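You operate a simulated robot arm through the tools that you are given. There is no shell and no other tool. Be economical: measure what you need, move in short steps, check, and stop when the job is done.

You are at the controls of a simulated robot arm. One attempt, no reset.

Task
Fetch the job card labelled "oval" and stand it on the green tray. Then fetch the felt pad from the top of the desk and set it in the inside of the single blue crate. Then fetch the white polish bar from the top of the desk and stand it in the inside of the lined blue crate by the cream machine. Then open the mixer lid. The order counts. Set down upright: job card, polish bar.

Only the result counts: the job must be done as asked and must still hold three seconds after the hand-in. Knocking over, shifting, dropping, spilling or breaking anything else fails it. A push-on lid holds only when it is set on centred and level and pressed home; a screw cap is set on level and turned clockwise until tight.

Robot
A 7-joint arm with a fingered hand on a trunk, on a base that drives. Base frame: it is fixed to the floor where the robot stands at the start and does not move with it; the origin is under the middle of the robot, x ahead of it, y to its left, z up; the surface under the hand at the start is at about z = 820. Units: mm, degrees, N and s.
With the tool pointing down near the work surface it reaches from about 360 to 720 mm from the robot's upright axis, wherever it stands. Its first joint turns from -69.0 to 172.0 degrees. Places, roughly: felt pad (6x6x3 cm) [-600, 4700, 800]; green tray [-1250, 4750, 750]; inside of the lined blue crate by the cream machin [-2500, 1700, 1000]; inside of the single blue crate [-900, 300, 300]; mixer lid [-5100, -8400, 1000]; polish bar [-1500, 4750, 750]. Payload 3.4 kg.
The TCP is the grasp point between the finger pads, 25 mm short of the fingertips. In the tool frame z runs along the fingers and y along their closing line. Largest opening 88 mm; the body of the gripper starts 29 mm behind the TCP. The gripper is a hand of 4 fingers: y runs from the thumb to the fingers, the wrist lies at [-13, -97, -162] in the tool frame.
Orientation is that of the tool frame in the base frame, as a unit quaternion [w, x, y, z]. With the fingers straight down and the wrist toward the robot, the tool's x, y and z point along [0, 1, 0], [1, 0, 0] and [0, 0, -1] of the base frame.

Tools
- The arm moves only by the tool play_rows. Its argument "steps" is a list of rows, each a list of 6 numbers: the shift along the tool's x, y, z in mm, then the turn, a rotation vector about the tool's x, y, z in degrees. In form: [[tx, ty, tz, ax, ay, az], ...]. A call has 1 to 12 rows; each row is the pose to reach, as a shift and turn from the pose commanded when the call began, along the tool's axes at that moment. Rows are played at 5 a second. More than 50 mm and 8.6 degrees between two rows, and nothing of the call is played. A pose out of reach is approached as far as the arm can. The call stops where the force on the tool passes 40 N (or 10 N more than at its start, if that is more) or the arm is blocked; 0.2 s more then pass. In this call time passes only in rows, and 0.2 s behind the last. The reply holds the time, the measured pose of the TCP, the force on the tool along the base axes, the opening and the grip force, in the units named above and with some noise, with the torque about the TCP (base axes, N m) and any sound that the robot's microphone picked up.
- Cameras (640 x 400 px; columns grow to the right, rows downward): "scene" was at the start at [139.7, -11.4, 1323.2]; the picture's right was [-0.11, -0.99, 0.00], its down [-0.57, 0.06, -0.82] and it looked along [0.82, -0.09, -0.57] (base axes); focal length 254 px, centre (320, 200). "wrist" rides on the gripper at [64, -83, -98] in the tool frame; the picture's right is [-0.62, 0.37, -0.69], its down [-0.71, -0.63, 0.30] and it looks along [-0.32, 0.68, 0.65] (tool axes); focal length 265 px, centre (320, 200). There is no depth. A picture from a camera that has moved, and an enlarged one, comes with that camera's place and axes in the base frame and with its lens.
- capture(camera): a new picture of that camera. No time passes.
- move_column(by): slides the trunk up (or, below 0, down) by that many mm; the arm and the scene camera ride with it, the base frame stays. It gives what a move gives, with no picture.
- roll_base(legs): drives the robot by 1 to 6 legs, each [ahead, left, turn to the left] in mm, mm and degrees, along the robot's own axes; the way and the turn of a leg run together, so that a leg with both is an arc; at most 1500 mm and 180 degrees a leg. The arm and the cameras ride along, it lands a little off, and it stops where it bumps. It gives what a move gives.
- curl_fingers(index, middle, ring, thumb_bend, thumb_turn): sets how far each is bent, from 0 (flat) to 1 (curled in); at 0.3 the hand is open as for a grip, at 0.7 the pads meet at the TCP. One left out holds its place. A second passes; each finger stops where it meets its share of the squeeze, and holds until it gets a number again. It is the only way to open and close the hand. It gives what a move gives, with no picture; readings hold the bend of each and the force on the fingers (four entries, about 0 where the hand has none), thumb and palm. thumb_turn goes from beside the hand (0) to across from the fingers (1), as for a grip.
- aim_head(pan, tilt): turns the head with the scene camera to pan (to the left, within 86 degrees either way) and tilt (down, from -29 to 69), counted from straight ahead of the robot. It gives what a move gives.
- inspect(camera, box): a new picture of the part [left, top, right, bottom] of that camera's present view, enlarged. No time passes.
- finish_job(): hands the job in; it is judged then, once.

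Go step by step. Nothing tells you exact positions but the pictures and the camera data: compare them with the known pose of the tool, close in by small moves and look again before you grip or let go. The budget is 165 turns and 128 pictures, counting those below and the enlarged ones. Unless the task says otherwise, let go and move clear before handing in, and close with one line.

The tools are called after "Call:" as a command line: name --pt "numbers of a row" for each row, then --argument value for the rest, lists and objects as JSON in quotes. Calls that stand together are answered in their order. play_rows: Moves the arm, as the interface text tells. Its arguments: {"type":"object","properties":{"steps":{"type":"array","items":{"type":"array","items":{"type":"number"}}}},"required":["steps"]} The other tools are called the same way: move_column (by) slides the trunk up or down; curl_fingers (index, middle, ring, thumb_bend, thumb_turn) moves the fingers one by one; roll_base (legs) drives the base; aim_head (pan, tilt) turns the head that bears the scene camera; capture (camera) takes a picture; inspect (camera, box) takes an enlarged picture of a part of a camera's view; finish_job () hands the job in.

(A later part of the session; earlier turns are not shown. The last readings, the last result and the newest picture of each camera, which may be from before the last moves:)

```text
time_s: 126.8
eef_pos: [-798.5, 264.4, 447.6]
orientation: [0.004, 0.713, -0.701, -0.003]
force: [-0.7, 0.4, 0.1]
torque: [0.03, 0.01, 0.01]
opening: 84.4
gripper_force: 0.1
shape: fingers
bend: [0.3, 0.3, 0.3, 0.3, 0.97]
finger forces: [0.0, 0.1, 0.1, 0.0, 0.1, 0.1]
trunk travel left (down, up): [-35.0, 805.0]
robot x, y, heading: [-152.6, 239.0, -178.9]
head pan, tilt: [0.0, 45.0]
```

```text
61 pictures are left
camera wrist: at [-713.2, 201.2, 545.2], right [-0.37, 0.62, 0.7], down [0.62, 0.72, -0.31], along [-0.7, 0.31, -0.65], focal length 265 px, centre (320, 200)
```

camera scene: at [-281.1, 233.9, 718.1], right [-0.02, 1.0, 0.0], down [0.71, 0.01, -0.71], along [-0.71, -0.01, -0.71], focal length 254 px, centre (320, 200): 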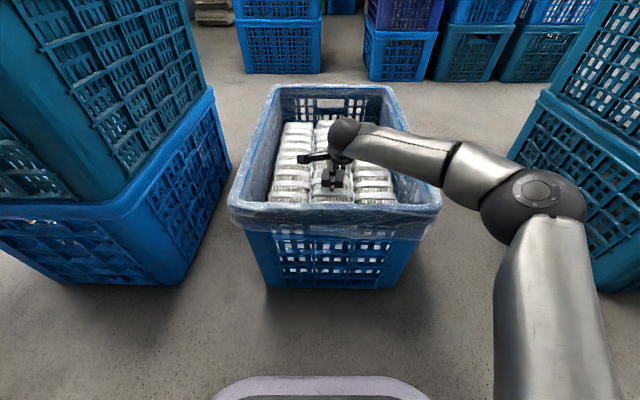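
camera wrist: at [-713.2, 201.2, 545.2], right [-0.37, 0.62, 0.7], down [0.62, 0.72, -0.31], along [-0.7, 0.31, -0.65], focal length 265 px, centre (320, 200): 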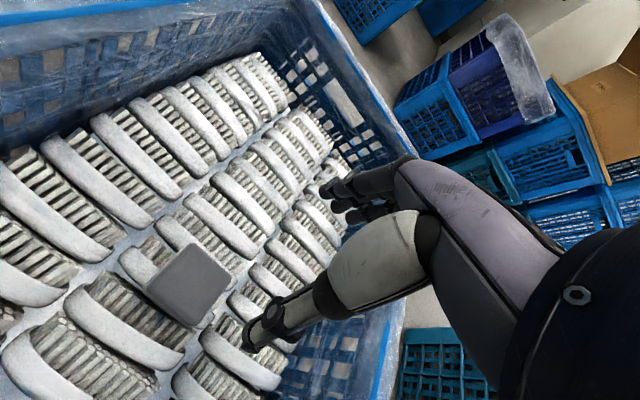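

The felt pad lies in the single crate. Next: retract and raise, then return to the desk for the white polish bar.

Call:
move_column --by 400

Call:
play_rows --pt "10 -44 -20 0 0 0" --pt "20 -88 -40 0 0 0" --pt "30 -132 -60 0 0 0" --pt "36 -176 -80 0 0 0" --pt "36 -219 -100 0 0 0"

Call:
move_column --by 220

Call:
roll_base --legs '[[0, 0, -91]]'

```text
time_s: 130.7
eef_pos: [-799.8, 264.8, 846.6]
orientation: [0.006, 0.712, -0.702, -0.005]
force: [-0.1, 1.0, 0.6]
torque: [-0.01, 0.01, -0.03]
opening: 84.5
gripper_force: 0.1
shape: fingers
bend: [0.3, 0.3, 0.3, 0.3, 0.97]
finger forces: [0.0, 0.0, 0.0, 0.0, 0.0, 0.0]
trunk travel left (down, up): [-435.0, 405.0]
robot x, y, heading: [-156.2, 239.6, -178.8]
head pan, tilt: [0.0, 45.0]
```

```text
time_s: 131.9
eef_pos: [-577.4, 232.0, 943.5]
orientation: [0.006, 0.713, -0.701, -0.004]
force: [0.5, -0.3, -0.9]
torque: [-0.02, -0.02, -0.03]
opening: 84.5
gripper_force: 0.1
shape: fingers
bend: [0.3, 0.3, 0.3, 0.3, 0.97]
finger forces: [0.0, 0.1, 0.0, 0.0, 0.1, 0.0]
trunk travel left (down, up): [-435.0, 405.0]
robot x, y, heading: [-150.5, 237.4, -178.9]
head pan, tilt: [0.0, 45.0]
```

```text
time_s: 134.2
eef_pos: [-577.9, 232.8, 1164.2]
orientation: [0.005, 0.713, -0.702, -0.003]
force: [0.6, -0.7, 0.4]
torque: [-0.01, 0.03, 0.01]
opening: 84.8
gripper_force: 0.1
shape: fingers
bend: [0.3, 0.3, 0.3, 0.3, 0.97]
finger forces: [0.0, 0.1, 0.0, 0.0, 0.0, 0.0]
trunk travel left (down, up): [-655.0, 185.0]
robot x, y, heading: [-154.8, 237.7, -179.1]
head pan, tilt: [0.0, 45.0]
```

```text
time_s: 138.5
eef_pos: [-153.1, 663.8, 1163.3]
orientation: [-0.001, -0.002, 1.0, 0.006]
force: [0.0, -0.4, -0.1]
torque: [-0.01, -0.01, 0.03]
opening: 84.8
gripper_force: 0.2
shape: fingers
bend: [0.3, 0.3, 0.3, 0.3, 0.97]
finger forces: [0.0, 0.0, 0.0, 0.1, 0.0, 0.0]
trunk travel left (down, up): [-655.0, 185.0]
robot x, y, heading: [-149.2, 236.2, 90.3]
head pan, tilt: [0.0, 45.0]
```

Call:
roll_base --legs '[[1300, 20, 0], [1200, 0, 0]]'

```text
time_s: 150.9
eef_pos: [-219.4, 3211.9, 1164.3]
orientation: [-0.001, -0.005, 1.0, 0.006]
force: [1.1, -0.9, 0.9]
torque: [-0.01, -0.01, -0.01]
opening: 84.5
gripper_force: 0.0
shape: fingers
bend: [0.3, 0.3, 0.3, 0.3, 0.97]
finger forces: [0.0, 0.1, 0.1, 0.0, 0.0, 0.0]
trunk travel left (down, up): [-655.0, 185.0]
robot x, y, heading: [-215.7, 2787.0, 90.8]
head pan, tilt: [0.0, 45.0]
```

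Call:
roll_base --legs '[[1110, -20, -0.8], [0, 845, 0], [310, 0, 0]]'

Call:
aim_head --pan 40 --tilt 45

Call:
capture --camera "scene"

Call:
capture --camera "wrist"

```text
time_s: 162.4
eef_pos: [-1045.0, 4654.0, 1164.2]
orientation: [0.0, 0.002, 1.0, 0.006]
force: [-0.7, 0.6, -0.6]
torque: [0.01, -0.02, 0.04]
opening: 84.6
gripper_force: 0.0
shape: fingers
bend: [0.3, 0.3, 0.3, 0.3, 0.97]
finger forces: [0.0, 0.0, 0.1, 0.0, 0.0, 0.0]
trunk travel left (down, up): [-655.0, 185.0]
robot x, y, heading: [-1051.3, 4223.5, 89.8]
head pan, tilt: [0.0, 45.0]
```

```text
time_s: 163.5
eef_pos: [-1045.0, 4652.6, 1164.5]
orientation: [-0.001, 0.001, 1.0, 0.006]
force: [-0.3, 0.0, -0.7]
torque: [-0.01, 0.01, -0.01]
opening: 84.3
gripper_force: 0.1
shape: fingers
bend: [0.3, 0.3, 0.3, 0.3, 0.97]
finger forces: [0.1, 0.0, 0.0, 0.1, 0.0, 0.1]
trunk travel left (down, up): [-655.0, 185.0]
robot x, y, heading: [-1043.8, 4225.2, 90.1]
head pan, tilt: [40.0, 45.0]
```

```text
60 pictures are left
camera scene: at [-1097.4, 4337.2, 1338.1], right [0.77, 0.64, 0.0], down [0.45, -0.54, -0.71], along [-0.45, 0.54, -0.71], focal length 254 px, centre (320, 200)
```

scene: 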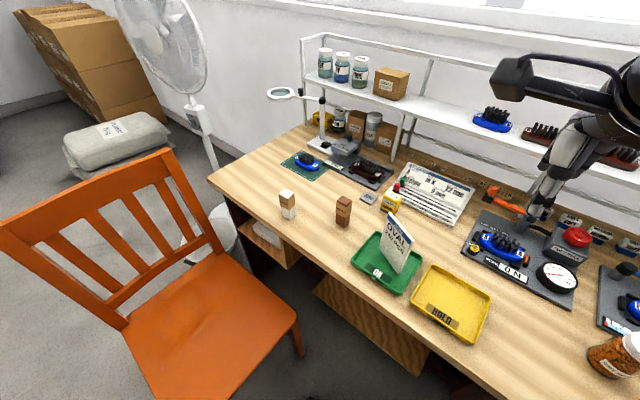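

```text
59 pictures are left
camera wrist: at [-1107.8, 4568.0, 1262.2], right [0.62, 0.36, 0.7], down [0.71, -0.63, -0.31], along [0.33, 0.69, -0.65], focal length 265 px, centre (320, 200)
```

wrist: 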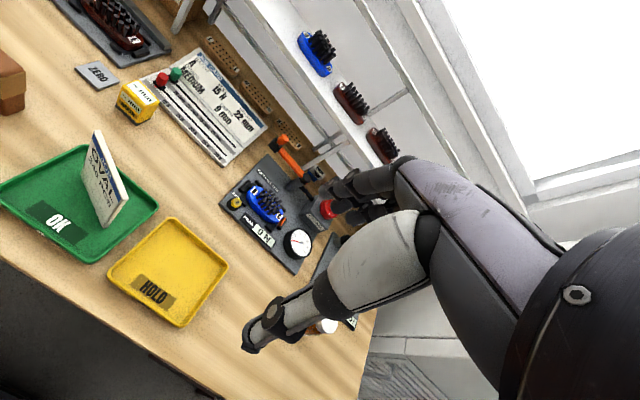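

The card still stands. White bar base ≈(−1492, 4665), height ~95 mm. Zoom on it for its yaw.

Call:
inspect --camera "scene" --box '[250, 165, 370, 240]'

```text
5.33 times, centred on (310, 202) of scene
camera zoom: at [-1097.4, 4337.2, 1338.1], right [0.77, 0.64, 0.0], down [0.45, -0.54, -0.71], along [-0.45, 0.54, -0.71], focal length 1356 px, centre (373, 187)
```

zoom: 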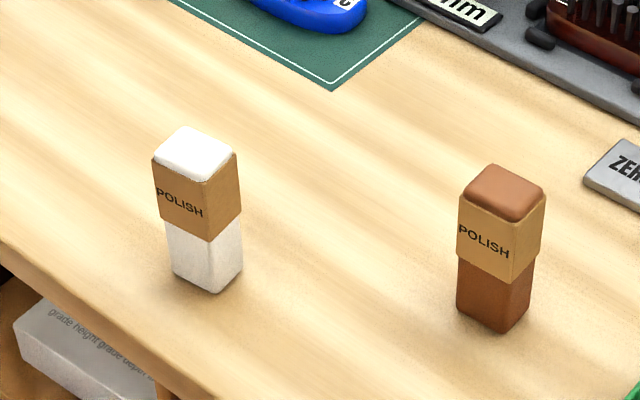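

Bar is axis-aligned within ~6°, ~33 mm square, centre ≈(−1501, 4674). Carry the open hand over at z≈1000, above the card.

Call:
play_rows --pt "20 2 40 0 0 0" --pt "50 4 75 0 0 0" --pt "85 6 105 0 0 0" --pt "125 8 130 0 0 0" --pt "170 10 145 0 0 0" --pt "215 12 155 0 0 0" --pt "262 14 164 0 0 0" --pt "310 15 164 0 0 0" --pt "355 17 164 0 0 0" --pt "403 19 164 0 0 0" --pt "452 21 164 0 0 0"

Call:
capture --camera "wrist"

Call:
capture --camera "scene"

```text
time_s: 165.9
eef_pos: [-1322.8, 4674.1, 1001.5]
orientation: [-0.002, 0.005, 1.0, 0.005]
force: [0.8, 0.5, -0.1]
torque: [0.01, 0.01, 0.0]
opening: 84.5
gripper_force: 0.1
shape: fingers
bend: [0.3, 0.3, 0.3, 0.3, 0.97]
finger forces: [0.0, 0.1, 0.0, 0.0, 0.0, 0.0]
out of reach, approached as far as the arm can: row 8, 9, 10, 11
trunk travel left (down, up): [-655.0, 185.0]
robot x, y, heading: [-1047.9, 4223.7, 89.9]
head pan, tilt: [40.0, 45.0]
```

```text
57 pictures are left
camera wrist: at [-1387.1, 4589.6, 1099.8], right [0.63, 0.35, 0.69], down [0.71, -0.63, -0.31], along [0.33, 0.69, -0.65], focal length 265 px, centre (320, 200)
```

wrist: 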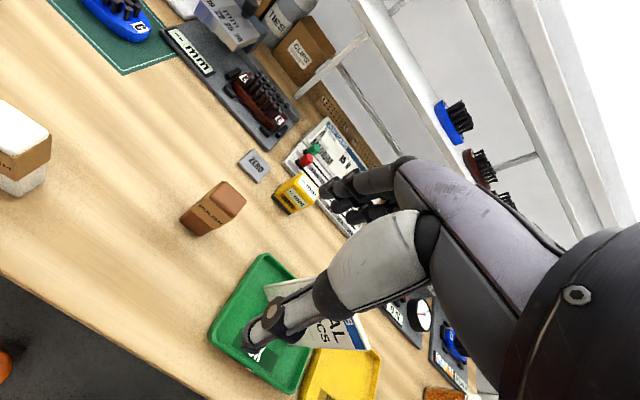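

```text
56 pictures are left
camera scene: at [-1097.6, 4336.9, 1338.1], right [0.77, 0.64, 0.0], down [0.45, -0.54, -0.71], along [-0.45, 0.54, -0.71], focal length 254 px, centre (320, 200)
```

scene: 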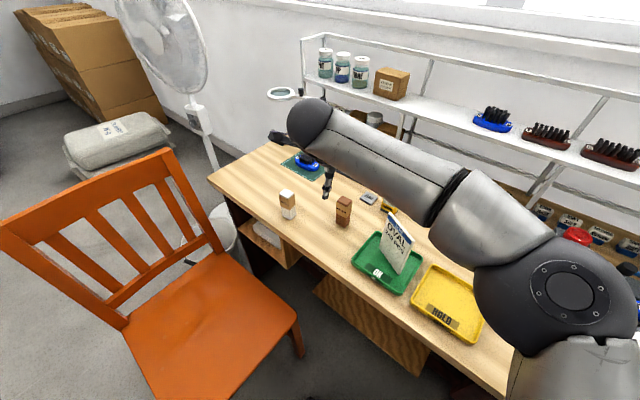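

The wrist limits this yaw on the left side. I'll turn the hand ~87° counter-clockwise (closing along x) while moving to the bar.

Call:
play_rows --pt "16 0 -3 0 0 -8" --pt "32 0 -6 0 0 -16" --pt "48 0 -9 0 0 -24" --pt "64 0 -9 0 0 -32" --pt "80 0 -9 0 0 -40" --pt "96 0 -9 0 0 -48" --pt "112 0 -9 0 0 -56" --pt "128 0 -9 0 0 -64" --pt "144 0 -9 0 0 -72" --pt "160 0 -9 0 0 -80" --pt "178 0 -9 0 0 -87"

Call:
capture --camera "wrist"

Call:
capture --camera "scene"

```text
time_s: 168.3
eef_pos: [-1394.2, 4614.2, 1003.8]
orientation: [0.005, -0.612, 0.791, 0.011]
force: [-1.5, -0.2, -0.7]
torque: [-0.02, -0.02, -0.01]
opening: 84.6
gripper_force: 0.0
shape: fingers
bend: [0.3, 0.3, 0.3, 0.3, 0.98]
finger forces: [0.1, 0.1, 0.0, 0.0, 0.0, 0.1]
out of reach, approached as far as the arm can: row 1, 2, 3, 4, 5, 6, 7, 8, 9, 10, 11
trunk travel left (down, up): [-655.0, 185.0]
robot x, y, heading: [-1047.5, 4224.2, 89.7]
head pan, tilt: [40.0, 45.0]
```

```text
55 pictures are left
camera wrist: at [-1327.3, 4528.7, 1100.4], right [-0.2, 0.68, 0.71], down [0.79, 0.54, -0.3], along [-0.59, 0.5, -0.64], focal length 265 px, centre (320, 200)
```

wrist: 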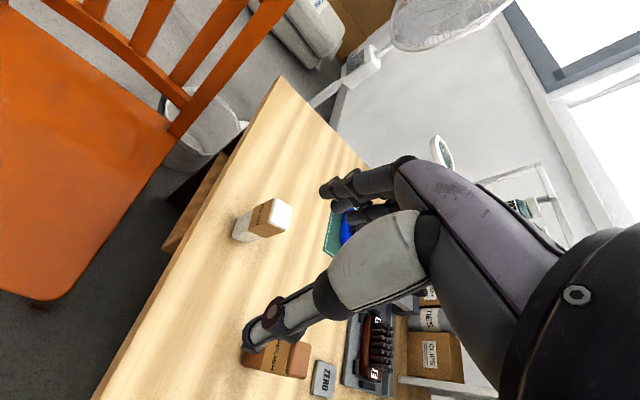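

```text
54 pictures are left
camera scene: at [-1097.5, 4337.3, 1338.1], right [0.77, 0.64, 0.0], down [0.45, -0.54, -0.71], along [-0.45, 0.54, -0.71], focal length 254 px, centre (320, 200)
```

scene: 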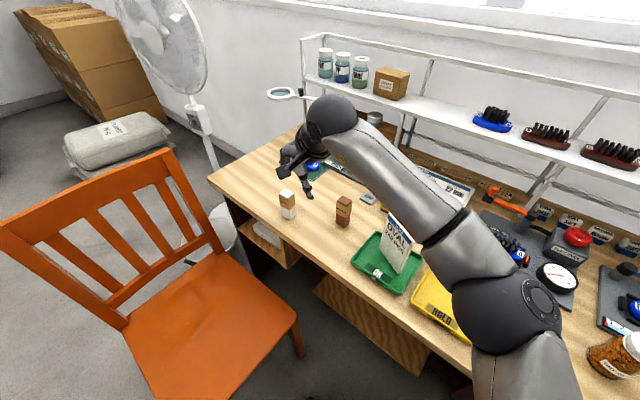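

The commanded pose had run past reach. I'll bring the command back to the bar's position.

Call:
play_rows --pt "-2 -44 0 0 0 0" --pt "-4 -88 0 0 0 0" --pt "-6 -132 0 0 0 0" --pt "-9 -174 0 0 0 0" --pt "-9 -174 20 0 0 0"

```text
time_s: 169.5
eef_pos: [-1225.5, 4583.5, 983.1]
orientation: [0.005, -0.612, 0.791, 0.012]
force: [-0.1, -0.5, -0.2]
torque: [0.0, 0.01, 0.0]
opening: 85.0
gripper_force: 0.1
shape: fingers
bend: [0.3, 0.3, 0.3, 0.3, 0.98]
finger forces: [0.1, 0.0, 0.0, 0.1, 0.0, 0.0]
trunk travel left (down, up): [-655.0, 185.0]
robot x, y, heading: [-1046.6, 4228.6, 90.1]
head pan, tilt: [40.0, 45.0]
```

Shoulder geometry favours having the bar ahead-right of the robot. I'll re-centre the hand and turn the base left ~75° (the seat is low, the chair back is far at x≈−1824).

Call:
play_rows --pt "-12 -20 -10 0 0 8" --pt "-25 -40 -20 0 0 16" --pt "-38 -60 -30 0 0 24" --pt "-50 -80 -40 0 0 32" --pt "-63 -100 -50 0 0 40" --pt "-75 -120 -60 0 0 48" --pt "-88 -140 -70 0 0 56" --pt "-100 -158 -77 0 0 64"

Call:
roll_base --legs '[[0, 0, 72]]'

Call:
aim_head --pan -30 --tilt 45

Call:
capture --camera "scene"

```text
time_s: 171.3
eef_pos: [-1047.5, 4637.6, 1060.2]
orientation: [-0.002, -0.1, 0.995, 0.013]
force: [-0.2, 0.0, 0.3]
torque: [0.03, 0.0, -0.01]
opening: 84.6
gripper_force: 0.0
shape: fingers
bend: [0.3, 0.3, 0.3, 0.3, 0.98]
finger forces: [0.1, 0.0, 0.0, 0.0, 0.0, 0.0]
trunk travel left (down, up): [-655.0, 185.0]
robot x, y, heading: [-1049.3, 4224.5, 89.7]
head pan, tilt: [40.0, 45.0]
```

```text
time_s: 174.9
eef_pos: [-1441.7, 4345.9, 1059.6]
orientation: [-0.009, -0.673, 0.74, 0.009]
force: [-0.6, 0.6, -0.2]
torque: [0.0, 0.0, 0.0]
opening: 84.7
gripper_force: 0.1
shape: fingers
bend: [0.3, 0.3, 0.3, 0.3, 0.98]
finger forces: [0.0, 0.1, 0.0, 0.1, 0.0, 0.0]
trunk travel left (down, up): [-655.0, 185.0]
robot x, y, heading: [-1047.0, 4226.9, 162.7]
head pan, tilt: [40.0, 45.0]
```

```text
time_s: 176.3
eef_pos: [-1441.3, 4346.3, 1059.5]
orientation: [-0.01, -0.673, 0.74, 0.009]
force: [-0.3, 0.4, 0.2]
torque: [-0.01, -0.01, 0.02]
opening: 84.7
gripper_force: 0.0
shape: fingers
bend: [0.3, 0.3, 0.3, 0.3, 0.98]
finger forces: [0.0, 0.0, 0.1, 0.0, 0.1, 0.0]
trunk travel left (down, up): [-655.0, 185.0]
robot x, y, heading: [-1053.4, 4228.2, 163.0]
head pan, tilt: [-30.0, 45.0]
```

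```text
53 pictures are left
camera scene: at [-1148.8, 4299.0, 1338.1], right [0.73, 0.68, 0.0], down [0.48, -0.52, -0.71], along [-0.48, 0.52, -0.71], focal length 254 px, centre (320, 200)
```

scene: 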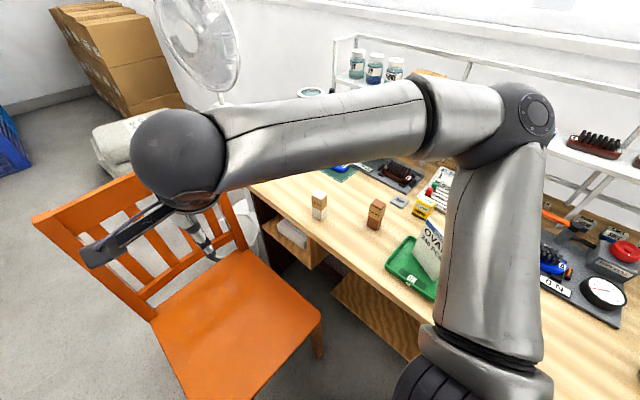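

Much better geometry. Move the hand over the bar with slight yaw alignment.

Call:
play_rows --pt "-40 11 5 0 0 -2" --pt "-80 22 10 0 0 -4" --pt "-120 33 20 0 0 -6" --pt "-160 45 30 0 0 -8" --pt "-200 56 40 0 0 -10" --pt "-240 68 50 0 0 -11" --pt "-280 79 55 0 0 -12" --pt "-321 90 60 0 0 -12"

Call:
capture --camera "wrist"

Call:
capture --camera "scene"

```text
time_s: 178.1
eef_pos: [-1489.7, 4602.8, 1009.0]
orientation: [0.007, 0.742, -0.671, -0.008]
force: [0.5, 0.4, -0.4]
torque: [0.03, -0.02, 0.04]
opening: 85.0
gripper_force: 0.1
shape: fingers
bend: [0.3, 0.3, 0.3, 0.3, 0.98]
finger forces: [0.0, 0.1, 0.1, 0.0, 0.1, 0.0]
out of reach, approached as far as the arm can: row 7, 8
trunk travel left (down, up): [-655.0, 185.0]
robot x, y, heading: [-1046.7, 4224.9, 162.7]
head pan, tilt: [-30.0, 45.0]
```

```text
52 pictures are left
camera wrist: at [-1396.3, 4546.5, 1106.5], right [-0.41, 0.58, 0.7], down [0.55, 0.77, -0.32], along [-0.73, 0.25, -0.64], focal length 265 px, centre (320, 200)
```

wrist: 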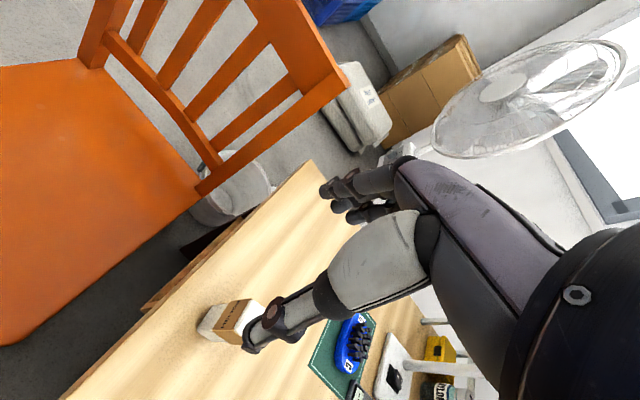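

```text
51 pictures are left
camera scene: at [-1148.8, 4299.4, 1338.1], right [0.73, 0.68, 0.0], down [0.48, -0.52, -0.71], along [-0.48, 0.52, -0.71], focal length 254 px, centre (320, 200)
```

scene: 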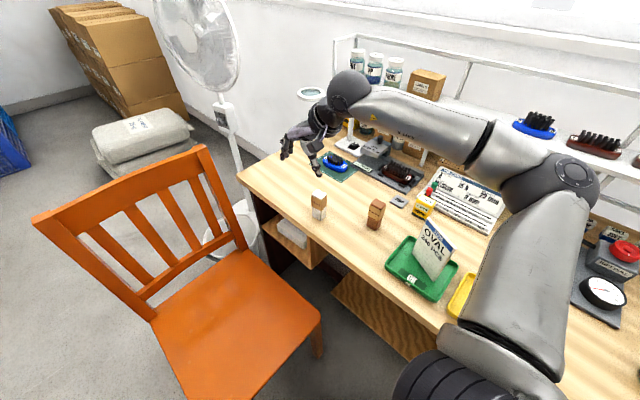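

Short by ~70 mm; I'll strafe the base 60 mm toward the desk, then adjust and descend partly.

Call:
roll_base --legs '[[0, -60, 0]]'

Call:
play_rows --pt "0 0 40 0 0 0" --pt "0 0 75 0 0 0"

Call:
capture --camera "wrist"

Call:
capture --camera "scene"

```text
time_s: 179.1
eef_pos: [-1472.3, 4659.7, 1009.4]
orientation: [0.009, 0.742, -0.67, -0.01]
force: [0.1, 0.9, 0.4]
torque: [-0.01, 0.03, 0.01]
opening: 84.7
gripper_force: 0.0
shape: fingers
bend: [0.3, 0.3, 0.3, 0.3, 0.98]
finger forces: [0.0, 0.0, 0.0, 0.0, 0.0, 0.1]
trunk travel left (down, up): [-655.0, 185.0]
robot x, y, heading: [-1033.3, 4285.3, 162.9]
head pan, tilt: [-30.0, 45.0]
```

```text
time_s: 179.7
eef_pos: [-1475.0, 4658.1, 934.7]
orientation: [0.008, 0.743, -0.669, -0.009]
force: [0.0, -0.4, -0.6]
torque: [-0.04, 0.02, 0.02]
opening: 84.7
gripper_force: 0.0
shape: fingers
bend: [0.3, 0.3, 0.3, 0.3, 0.98]
finger forces: [0.0, 0.1, 0.0, 0.0, 0.0, 0.0]
trunk travel left (down, up): [-655.0, 185.0]
robot x, y, heading: [-1030.7, 4282.0, 163.1]
head pan, tilt: [-30.0, 45.0]
```

```text
50 pictures are left
camera wrist: at [-1381.4, 4601.9, 1031.3], right [-0.41, 0.58, 0.7], down [0.55, 0.78, -0.32], along [-0.73, 0.25, -0.64], focal length 265 px, centre (320, 200)
```

wrist: 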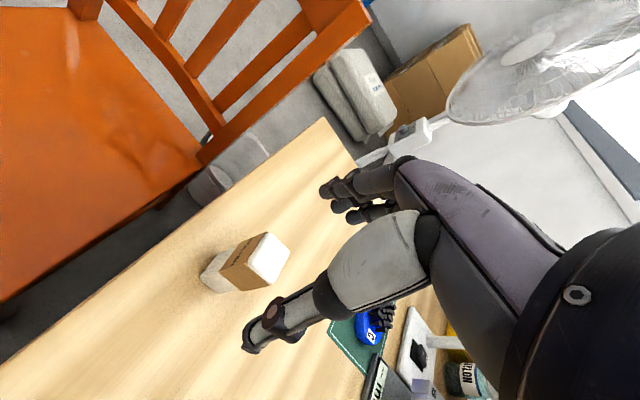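

```text
49 pictures are left
camera scene: at [-1131.7, 4355.6, 1338.1], right [0.73, 0.68, 0.0], down [0.48, -0.52, -0.71], along [-0.48, 0.52, -0.71], focal length 254 px, centre (320, 200)
```

scene: 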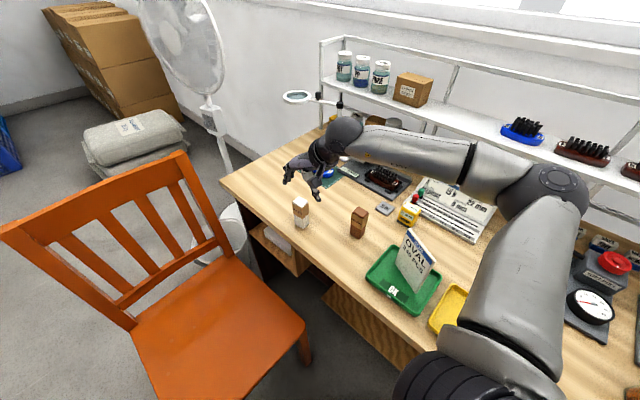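

Bar top centre ≈(−1498, 4672, 845). Align, level the 1.4° tilt, and descend to just above.

Call:
play_rows --pt "-8 11 10 0.7 0 0" --pt "-16.3 21.4 25 1.4 0.1 0" --pt "-16.3 21.4 55 1.4 0.1 0"

Call:
capture --camera "wrist"

Call:
inspect --camera "scene" --box '[250, 130, 390, 250]'

```text
time_s: 180.4
eef_pos: [-1496.0, 4671.2, 879.2]
orientation: [-0.001, 0.743, -0.67, 0.0]
force: [0.0, 0.1, 0.1]
torque: [0.0, 0.01, -0.01]
opening: 84.9
gripper_force: 0.1
shape: fingers
bend: [0.3, 0.3, 0.3, 0.3, 0.98]
finger forces: [0.0, 0.0, 0.0, 0.1, 0.0, 0.0]
trunk travel left (down, up): [-655.0, 185.0]
robot x, y, heading: [-1032.7, 4285.0, 163.0]
head pan, tilt: [-30.0, 45.0]
```

```text
48 pictures are left
camera wrist: at [-1405.4, 4615.7, 978.2], right [-0.43, 0.58, 0.69], down [0.55, 0.78, -0.3], along [-0.71, 0.25, -0.65], focal length 265 px, centre (320, 200)
```

wrist: 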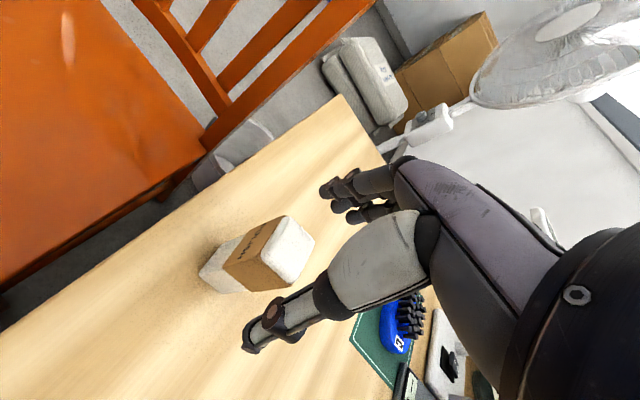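

```text
3.33 times, centred on (320, 190) of scene
camera zoom: at [-1131.5, 4355.3, 1338.1], right [0.73, 0.68, 0.0], down [0.48, -0.52, -0.71], along [-0.48, 0.52, -0.71], focal length 847 px, centre (320, 233)
```

zoom: 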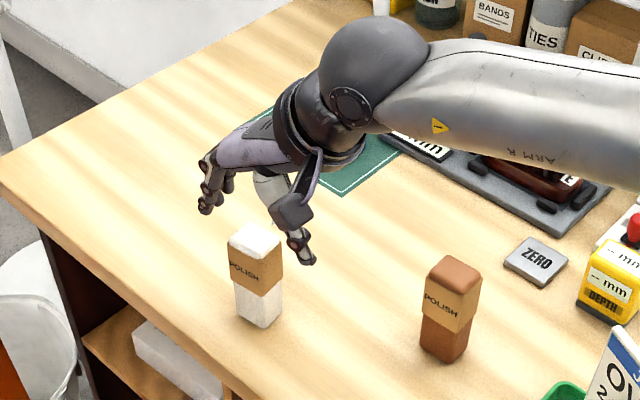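

Aligned within 3 mm. Descend to TCP z≈820 around the bar's upper half.

Call:
play_rows --pt "-2.3 2.8 20 0 0 0" --pt "-2.3 2.8 40 0 0 0" --pt "-2.3 2.8 59 0 0 0"

Call:
capture --camera "wrist"

Call:
inspect --camera "scene" --box '[250, 150, 370, 250]'

```text
time_s: 181.2
eef_pos: [-1499.7, 4675.3, 822.0]
orientation: [0.0, 0.742, -0.67, 0.001]
force: [0.4, 1.1, -0.8]
torque: [0.01, -0.01, -0.01]
opening: 84.6
gripper_force: 0.1
shape: fingers
bend: [0.3, 0.3, 0.3, 0.3, 0.98]
finger forces: [0.1, 0.1, 0.1, 0.1, 0.0, 0.0]
trunk travel left (down, up): [-655.0, 185.0]
robot x, y, heading: [-1027.7, 4280.2, 163.0]
head pan, tilt: [-30.0, 45.0]
```

```text
46 pictures are left
camera wrist: at [-1410.2, 4618.7, 920.6], right [-0.43, 0.58, 0.69], down [0.55, 0.78, -0.3], along [-0.71, 0.25, -0.65], focal length 265 px, centre (320, 200)
```

wrist: 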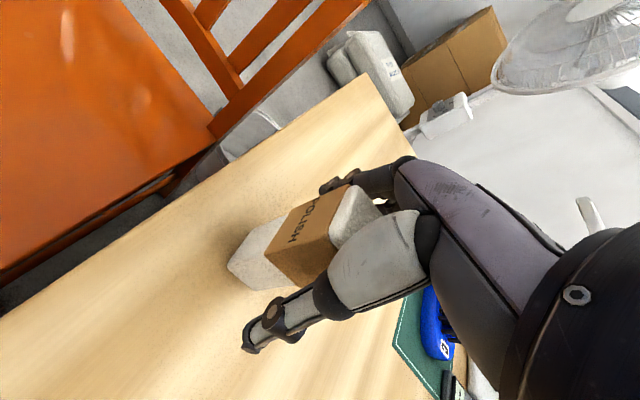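

```text
4.00 times, centred on (310, 200) of scene
camera zoom: at [-1131.8, 4355.7, 1338.1], right [0.73, 0.68, 0.0], down [0.48, -0.52, -0.71], along [-0.48, 0.52, -0.71], focal length 1017 px, centre (360, 200)
```

zoom: 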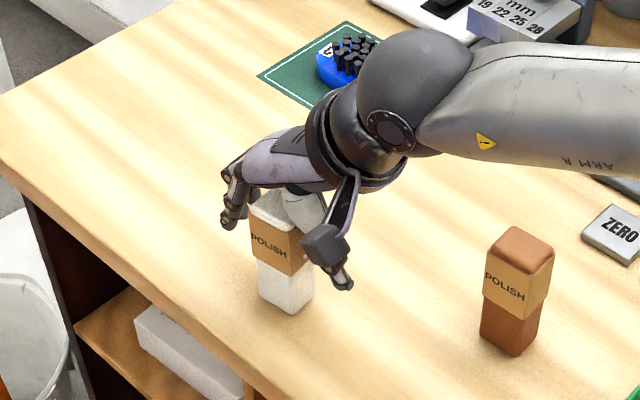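

Straddling well. Close gently.

Call:
curl_fingers --index 0.62 --middle 0.62 --ring 0.62 --thumb_bend 0.62

Call:
inspect --camera "scene" --box '[250, 150, 370, 250]'

```text
time_s: 182.2
eef_pos: [-1500.2, 4674.4, 821.5]
orientation: [-0.001, 0.742, -0.67, -0.001]
force: [-0.6, -0.6, -0.9]
torque: [-0.01, 0.06, 0.0]
opening: 27.8
gripper_force: 5.5
shape: fingers
bend: [0.57, 0.59, 0.62, 0.56, 0.97]
finger forces: [2.7, 2.5, 0.0, 0.1, 4.9, 0.1]
trunk travel left (down, up): [-655.0, 185.0]
robot x, y, heading: [-1032.9, 4283.5, 162.9]
head pan, tilt: [-30.0, 45.0]
```

```text
4.00 times, centred on (310, 200) of scene
camera zoom: at [-1131.6, 4355.6, 1338.1], right [0.73, 0.68, 0.0], down [0.48, -0.52, -0.71], along [-0.48, 0.52, -0.71], focal length 1017 px, centre (360, 200)
```

zoom: 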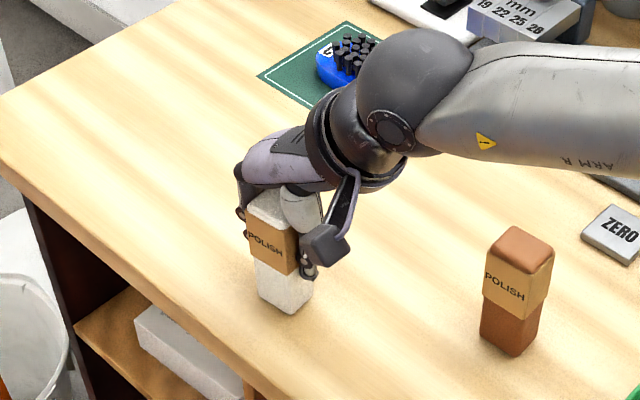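

Balanced contact. Squeeze firmly and lift.

Call:
curl_fingers --index 0.72 --middle 0.74 --ring 0.62 --thumb_bend 0.72

Call:
play_rows --pt "0 0 -10 0 0 0" --pt "0 0 -30 0 0 0" --pt "0 0 -70 0 0 0" --pt "0 0 -115 0 0 0" --pt "0 0 -160 0 0 0"

Call:
capture --camera "wrist"

Call:
inspect --camera "scene" --box '[230, 100, 390, 230]'

```text
time_s: 183.2
eef_pos: [-1501.2, 4674.5, 821.9]
orientation: [0.0, 0.742, -0.67, -0.001]
force: [0.0, -0.4, 0.0]
torque: [0.03, 0.03, -0.01]
opening: 26.6
gripper_force: 16.0
shape: fingers
bend: [0.59, 0.63, 0.62, 0.56, 0.96]
finger forces: [7.9, 8.1, 0.0, 0.0, 16.0, 0.1]
trunk travel left (down, up): [-655.0, 185.0]
robot x, y, heading: [-1030.4, 4281.0, 163.1]
head pan, tilt: [-30.0, 45.0]
```

```text
time_s: 184.4
eef_pos: [-1501.6, 4672.9, 936.5]
orientation: [0.0, 0.741, -0.671, -0.001]
force: [0.5, 0.2, -1.4]
torque: [-0.01, 0.04, 0.0]
opening: 26.6
gripper_force: 13.3
shape: fingers
bend: [0.58, 0.72, 0.62, 0.57, 0.96]
finger forces: [8.0, 5.9, 0.1, 0.0, 11.9, 0.0]
out of reach, approached as far as the arm can: row 4, 5
trunk travel left (down, up): [-655.0, 185.0]
robot x, y, heading: [-1029.8, 4282.8, 163.1]
head pan, tilt: [-30.0, 45.0]
```

```text
43 pictures are left
camera wrist: at [-1411.0, 4615.8, 1035.2], right [-0.43, 0.58, 0.69], down [0.56, 0.77, -0.3], along [-0.71, 0.26, -0.65], focal length 265 px, centre (320, 200)
```

wrist: 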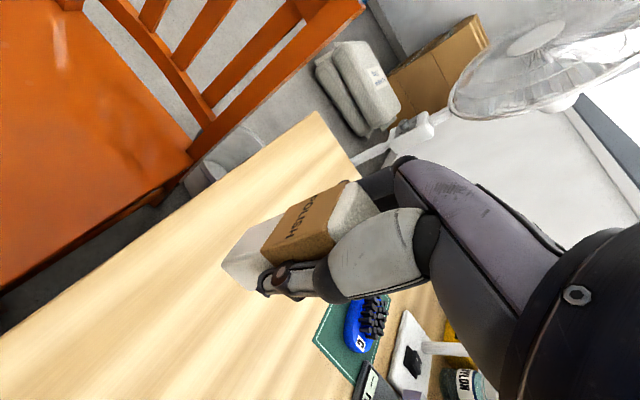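

```text
3.08 times, centred on (310, 165) of scene
camera zoom: at [-1131.7, 4356.0, 1338.0], right [0.73, 0.68, 0.0], down [0.48, -0.52, -0.71], along [-0.48, 0.52, -0.71], focal length 782 px, centre (351, 308)
```

zoom: 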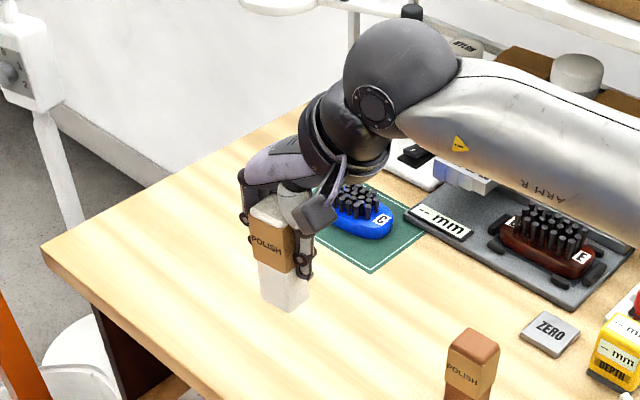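

Bar is held upright. Retract the hand over the chair seat area and back the base away from the desk.

Call:
play_rows --pt "40 -5 0 0 0 0" --pt "80 -10 0 0 0 0" --pt "120 -16 -20 0 0 0" --pt "160 -22 -45 0 0 0" --pt "200 -30 -70 0 0 0" --pt "240 -38 -95 0 0 0" --pt "272 -42 -120 0 0 0"

Call:
roll_base --legs '[[0, 650, 0]]'

Call:
aim_head --pan 40 --tilt 15

Call:
capture --camera "scene"

```text
time_s: 186.1
eef_pos: [-1431.1, 4402.6, 1055.6]
orientation: [-0.001, 0.742, -0.67, 0.0]
force: [0.8, -0.1, -1.3]
torque: [0.0, 0.0, 0.0]
opening: 26.4
gripper_force: 12.8
shape: fingers
bend: [0.58, 0.72, 0.62, 0.57, 0.96]
finger forces: [7.8, 5.6, 0.0, 0.0, 11.4, 0.0]
trunk travel left (down, up): [-655.0, 185.0]
robot x, y, heading: [-1032.1, 4282.2, 163.1]
head pan, tilt: [-30.0, 45.0]
```

```text
time_s: 189.7
eef_pos: [-1619.6, 3780.7, 1054.8]
orientation: [0.0, 0.746, -0.666, -0.001]
force: [-0.3, 0.7, -0.7]
torque: [0.03, 0.05, 0.03]
opening: 26.3
gripper_force: 12.0
shape: fingers
bend: [0.58, 0.72, 0.62, 0.57, 0.96]
finger forces: [7.8, 5.6, 0.0, 0.0, 11.4, 0.0]
trunk travel left (down, up): [-655.0, 185.0]
robot x, y, heading: [-1217.4, 3664.6, 163.5]
head pan, tilt: [-30.0, 45.0]
```

```text
time_s: 191.1
eef_pos: [-1619.8, 3781.2, 1055.9]
orientation: [0.0, 0.746, -0.666, -0.001]
force: [-0.3, 0.0, -1.7]
torque: [0.0, 0.0, 0.02]
opening: 26.6
gripper_force: 12.7
shape: fingers
bend: [0.58, 0.72, 0.62, 0.57, 0.96]
finger forces: [7.8, 5.6, 0.0, 0.0, 11.4, 0.1]
trunk travel left (down, up): [-655.0, 185.0]
robot x, y, heading: [-1212.6, 3664.9, 163.9]
head pan, tilt: [40.0, 15.0]
```

```text
41 pictures are left
camera scene: at [-1347.9, 3639.0, 1384.9], right [-0.4, 0.92, 0.0], down [0.24, 0.1, -0.97], along [-0.89, -0.39, -0.26], focal length 254 px, centre (320, 200)
```

scene: 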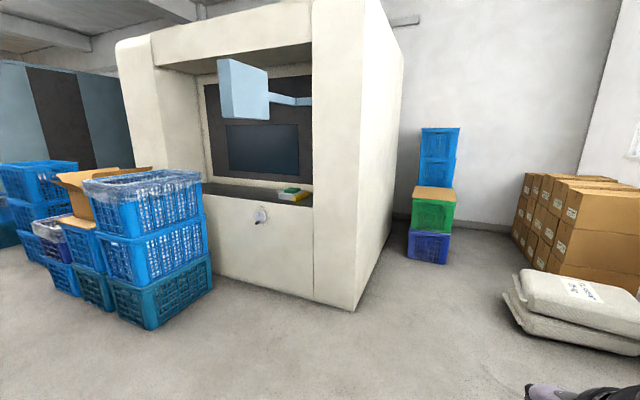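

The target is the plastic-lined top crate of the stack, roughly x −2870…−2275, y 1440…1870. I'll face −x, move to x≈−1700, and check the corridor to the left.

Call:
roll_base --legs '[[0, 0, 16], [480, 0, 0]]'

Call:
aim_head --pan 80 --tilt 25

Call:
capture --camera "scene"

```text
time_s: 194.8
eef_pos: [-2109.9, 3668.0, 1055.6]
orientation: [-0.001, 0.832, -0.555, 0.0]
force: [-0.1, -0.3, -1.1]
torque: [-0.02, -0.01, 0.0]
opening: 26.5
gripper_force: 12.1
shape: fingers
bend: [0.58, 0.72, 0.62, 0.57, 0.96]
finger forces: [7.8, 5.6, 0.0, 0.1, 11.3, 0.1]
trunk travel left (down, up): [-655.0, 185.0]
robot x, y, heading: [-1688.9, 3667.6, 179.6]
head pan, tilt: [40.0, 15.0]
```

```text
time_s: 195.9
eef_pos: [-2109.9, 3668.9, 1055.0]
orientation: [-0.001, 0.832, -0.555, -0.001]
force: [0.1, 0.4, -1.3]
torque: [0.01, 0.02, -0.01]
opening: 26.2
gripper_force: 12.4
shape: fingers
bend: [0.58, 0.72, 0.62, 0.57, 0.96]
finger forces: [7.8, 5.6, 0.0, 0.0, 11.2, 0.1]
trunk travel left (down, up): [-655.0, 185.0]
robot x, y, heading: [-1692.5, 3664.5, 179.7]
head pan, tilt: [80.0, 25.0]
```

```text
40 pictures are left
camera scene: at [-1754.4, 3574.5, 1368.7], right [-0.98, 0.18, 0.0], down [0.08, 0.42, -0.91], along [-0.16, -0.89, -0.42], focal length 254 px, centre (320, 200)
```

scene: 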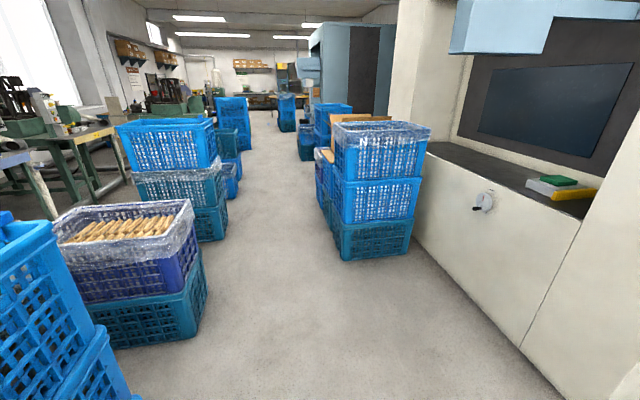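

Corridor is clear (x −1240…−2235). Raise the trunk 170 mm and strafe left to the stack.

Call:
move_column --by 170

Call:
roll_base --legs '[[0, 1000, 0.3], [0, 980, 0]]'

Call:
aim_head --pan 0 --tilt 40

Call:
capture --camera "scene"

Call:
capture --camera "wrist"

```text
time_s: 197.8
eef_pos: [-2109.5, 3666.8, 1224.8]
orientation: [-0.001, 0.832, -0.556, 0.0]
force: [0.4, 0.5, -1.5]
torque: [0.03, -0.02, 0.01]
opening: 26.3
gripper_force: 12.8
shape: fingers
bend: [0.58, 0.72, 0.62, 0.57, 0.96]
finger forces: [7.8, 5.5, 0.0, 0.1, 11.3, 0.0]
trunk travel left (down, up): [-825.0, 15.0]
robot x, y, heading: [-1688.3, 3665.0, 179.8]
head pan, tilt: [80.0, 25.0]
```

```text
time_s: 207.6
eef_pos: [-2122.2, 1709.2, 1224.8]
orientation: [0.0, 0.832, -0.554, -0.001]
force: [-0.7, 0.7, -0.8]
torque: [-0.03, 0.01, 0.01]
opening: 26.1
gripper_force: 12.4
shape: fingers
bend: [0.58, 0.72, 0.62, 0.57, 0.96]
finger forces: [7.9, 5.5, 0.0, 0.0, 11.3, 0.0]
trunk travel left (down, up): [-825.0, 15.0]
robot x, y, heading: [-1702.6, 1708.8, 179.6]
head pan, tilt: [80.0, 25.0]
```

```text
time_s: 209.1
eef_pos: [-2122.1, 1709.4, 1226.0]
orientation: [-0.002, 0.833, -0.554, 0.0]
force: [-0.3, -0.6, -1.7]
torque: [0.03, -0.01, -0.02]
opening: 26.3
gripper_force: 12.6
shape: fingers
bend: [0.58, 0.72, 0.62, 0.57, 0.96]
finger forces: [7.8, 5.5, 0.1, 0.0, 11.3, 0.0]
trunk travel left (down, up): [-825.0, 15.0]
robot x, y, heading: [-1702.4, 1709.0, 179.8]
head pan, tilt: [0.0, 40.0]
```

```text
39 pictures are left
camera scene: at [-1835.4, 1707.4, 1515.3], right [0.0, 1.0, 0.0], down [0.64, 0.0, -0.77], along [-0.77, 0.0, -0.64], focal length 254 px, centre (320, 200)
```

scene: 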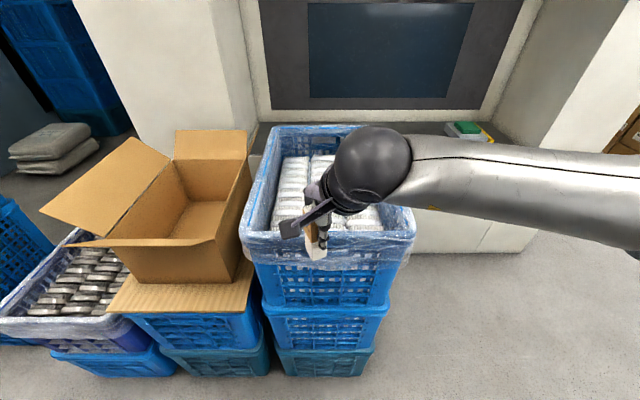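

```text
38 pictures are left
camera wrist: at [-2019.1, 1681.1, 1324.4], right [-0.58, 0.43, 0.69], down [0.31, 0.9, -0.3], along [-0.76, 0.04, -0.65], focal length 265 px, centre (320, 200)
```

wrist: 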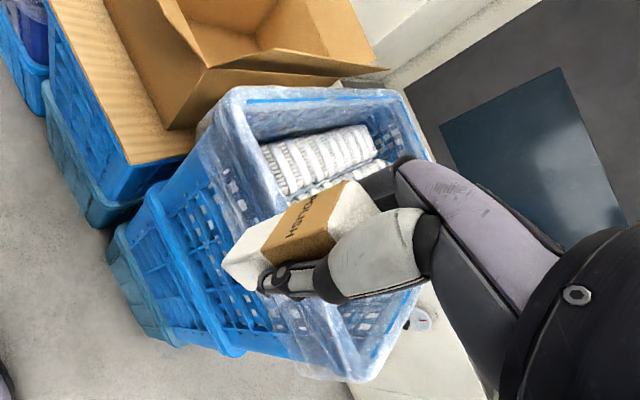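

Now over the lined crate (rim z≈1065, y≈1525…1920, near edge x≈−2240). Zoom in on its contents.

Call:
inspect --camera "scene" --box '[225, 110, 435, 275]'

```text
2.42 times, centred on (330, 192) of scene
camera zoom: at [-1835.4, 1707.4, 1515.3], right [0.0, 1.0, 0.0], down [0.64, 0.0, -0.77], along [-0.77, 0.0, -0.64], focal length 616 px, centre (296, 218)
```

zoom: 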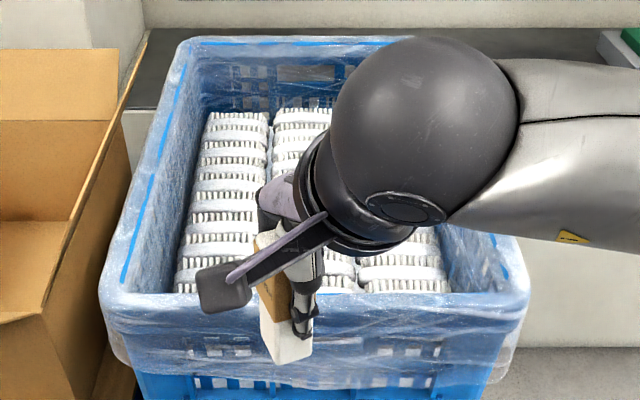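

Contents are packed brushes in three columns; I'll stand the bar on the middle column. Drive 150 mm closer and reach over, then view from the wrist camera.

Call:
roll_base --legs '[[150, 0, 0]]'

Call:
capture --camera "wrist"

```text
time_s: 210.5
eef_pos: [-2272.2, 1711.2, 1225.1]
orientation: [-0.001, 0.831, -0.556, -0.001]
force: [0.1, 0.3, -1.0]
torque: [0.01, 0.0, 0.01]
opening: 26.5
gripper_force: 12.6
shape: fingers
bend: [0.58, 0.72, 0.62, 0.57, 0.96]
finger forces: [7.9, 5.5, 0.0, 0.0, 11.3, 0.0]
trunk travel left (down, up): [-825.0, 15.0]
robot x, y, heading: [-1854.6, 1709.3, 179.4]
head pan, tilt: [0.0, 40.0]
```

```text
36 pictures are left
camera wrist: at [-2170.3, 1683.4, 1324.6], right [-0.58, 0.43, 0.69], down [0.31, 0.9, -0.3], along [-0.76, 0.04, -0.65], focal length 265 px, centre (320, 200)
```

wrist: 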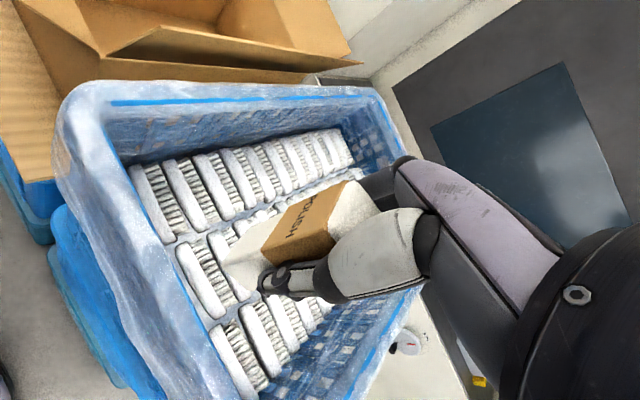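

Move to about (−2400, 1722) and lower toward the brushes (expected contact near TCP z≈1025).

Call:
play_rows --pt "-20 38 0 0 0 0" --pt "-40 76 5 0 0 0" --pt "-59 114 20 0 0 0" --pt "-59 114 60 0 0 0" --pt "-59 114 100 0 0 0" --pt "-59 114 140 0 0 0"

Call:
capture --camera "wrist"

Call:
inspect --camera "scene" --box '[225, 130, 435, 320]'

```text
time_s: 211.9
eef_pos: [-2402.6, 1723.1, 1083.4]
orientation: [-0.002, 0.831, -0.557, 0.0]
force: [-0.1, -0.4, -2.3]
torque: [0.0, 0.0, -0.01]
opening: 25.9
gripper_force: 11.7
shape: fingers
bend: [0.58, 0.73, 0.62, 0.57, 0.96]
finger forces: [7.9, 4.9, 0.1, 0.0, 11.2, 0.0]
trunk travel left (down, up): [-825.0, 15.0]
robot x, y, heading: [-1850.5, 1709.7, 179.5]
head pan, tilt: [0.0, 40.0]
```

```text
35 pictures are left
camera wrist: at [-2298.7, 1693.9, 1182.2], right [-0.58, 0.43, 0.69], down [0.31, 0.9, -0.3], along [-0.76, 0.04, -0.65], focal length 265 px, centre (320, 200)
```

wrist: 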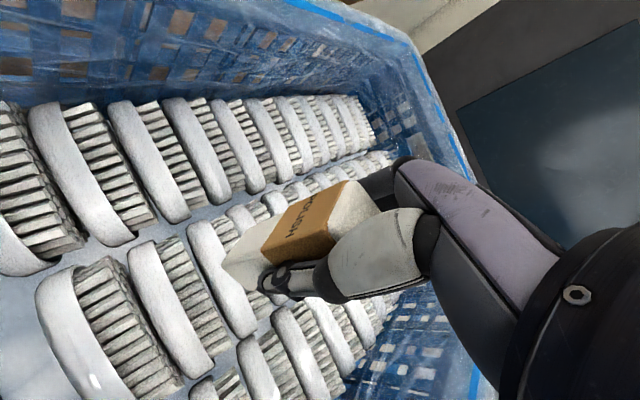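

```text
2.11 times, centred on (330, 225) of scene
camera zoom: at [-1987.9, 1709.1, 1515.3], right [0.01, 1.0, 0.0], down [0.64, -0.01, -0.77], along [-0.77, 0.01, -0.64], focal length 535 px, centre (299, 147)
```

zoom: 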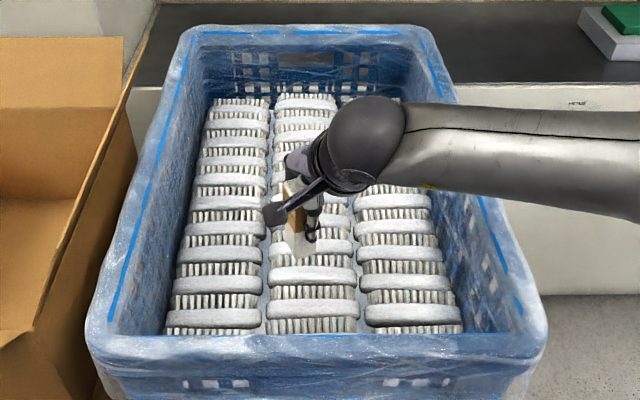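

The bar is above the white back of a middle-column brush. Descend gently to contact.

Call:
play_rows --pt "0 0 15 0 0 0" --pt "0 0 30 0 0 0" --pt "0 0 42 0 0 0"

Call:
inspect --camera "scene" --box '[270, 170, 390, 280]'

```text
time_s: 212.7
eef_pos: [-2401.4, 1722.2, 1042.1]
orientation: [-0.001, 0.831, -0.556, 0.0]
force: [0.2, -0.4, -1.1]
torque: [-0.03, 0.0, 0.02]
opening: 26.0
gripper_force: 11.8
shape: fingers
bend: [0.58, 0.73, 0.62, 0.57, 0.96]
finger forces: [7.9, 4.9, 0.1, 0.1, 11.2, 0.0]
trunk travel left (down, up): [-825.0, 15.0]
robot x, y, heading: [-1854.2, 1708.7, 179.3]
head pan, tilt: [0.0, 40.0]
```

```text
3.64 times, centred on (330, 225) of scene
camera zoom: at [-1987.3, 1709.1, 1515.3], right [0.01, 1.0, 0.0], down [0.64, -0.01, -0.77], along [-0.77, 0.01, -0.64], focal length 924 px, centre (284, 109)
```

zoom: 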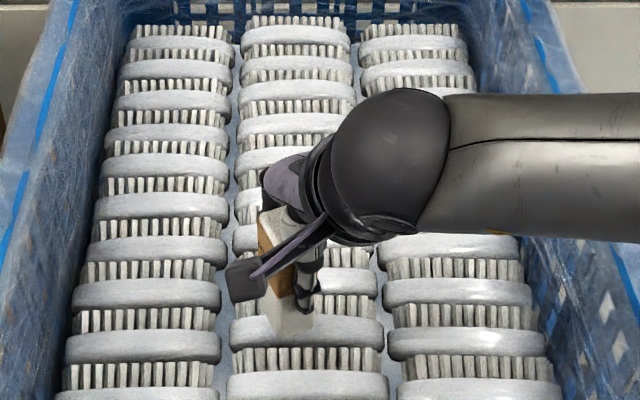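

Call:
play_rows --pt "0 0 4 0 0 0" --pt "0 0 8 0 0 0"

Call:
play_rows --pt "0 0 2 0 0 0" --pt "0 0 4 0 0 0"

```text
time_s: 213.3
eef_pos: [-2402.0, 1723.7, 1035.6]
orientation: [0.0, 0.831, -0.556, 0.0]
force: [0.5, 0.3, -1.4]
torque: [0.02, 0.03, 0.03]
opening: 26.0
gripper_force: 11.3
shape: fingers
bend: [0.58, 0.73, 0.62, 0.57, 0.96]
finger forces: [7.9, 5.0, 0.0, 0.0, 11.2, 0.0]
trunk travel left (down, up): [-825.0, 15.0]
robot x, y, heading: [-1854.1, 1711.8, 179.4]
head pan, tilt: [0.0, 40.0]
```

```text
time_s: 213.9
eef_pos: [-2401.1, 1723.2, 1031.8]
orientation: [-0.001, 0.831, -0.557, -0.001]
force: [-0.7, -0.6, -1.3]
torque: [0.02, 0.01, 0.03]
opening: 25.9
gripper_force: 12.2
shape: fingers
bend: [0.58, 0.73, 0.62, 0.57, 0.96]
finger forces: [7.8, 4.9, 0.0, 0.0, 11.2, 0.0]
trunk travel left (down, up): [-825.0, 15.0]
robot x, y, heading: [-1852.7, 1708.1, 179.6]
head pan, tilt: [0.0, 40.0]
```

Call:
play_rows --pt "0 0 3 0 0 0" --pt "0 0 6 0 0 0"

Call:
play_rows --pt "0 0 2 0 0 0" --pt "0 0 4 0 0 0"

Call:
inspect --camera "scene" --box '[270, 170, 390, 280]'

```text
time_s: 214.5
eef_pos: [-2400.7, 1722.4, 1028.3]
orientation: [0.002, 0.831, -0.556, -0.002]
force: [1.9, 0.1, 13.1]
torque: [-0.02, 0.08, 0.0]
opening: 26.3
gripper_force: 15.0
shape: fingers
bend: [0.58, 0.73, 0.62, 0.57, 0.96]
finger forces: [8.9, 5.5, 0.0, 0.0, 16.4, 0.0]
trunk travel left (down, up): [-825.0, 15.0]
robot x, y, heading: [-1855.5, 1711.7, 179.3]
head pan, tilt: [0.0, 40.0]
```

```text
time_s: 215.1
eef_pos: [-2398.0, 1723.2, 1026.7]
orientation: [0.003, 0.831, -0.556, -0.005]
force: [-0.1, 0.8, 31.9]
torque: [-0.12, -0.01, 0.0]
opening: 25.7
gripper_force: 20.3
shape: fingers
bend: [0.57, 0.73, 0.62, 0.59, 0.96]
finger forces: [10.9, 6.3, 0.1, 0.1, 23.4, 0.1]
trunk travel left (down, up): [-825.0, 15.0]
robot x, y, heading: [-1852.4, 1707.6, 179.4]
head pan, tilt: [0.0, 40.0]
```

```text
3.64 times, centred on (330, 225) of scene
camera zoom: at [-1980.6, 1709.2, 1516.3], right [0.01, 1.0, 0.0], down [0.64, -0.01, -0.77], along [-0.77, 0.01, -0.64], focal length 924 px, centre (284, 109)
```

zoom: 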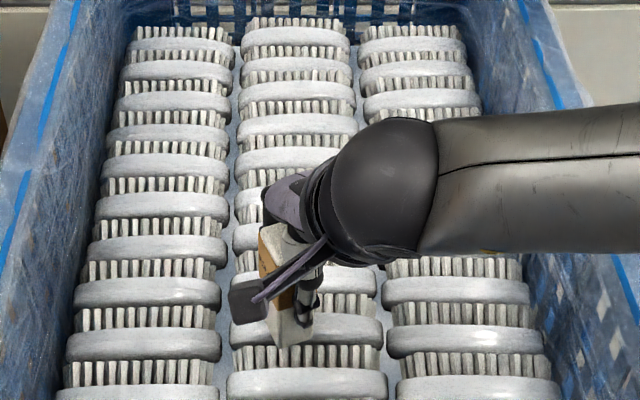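

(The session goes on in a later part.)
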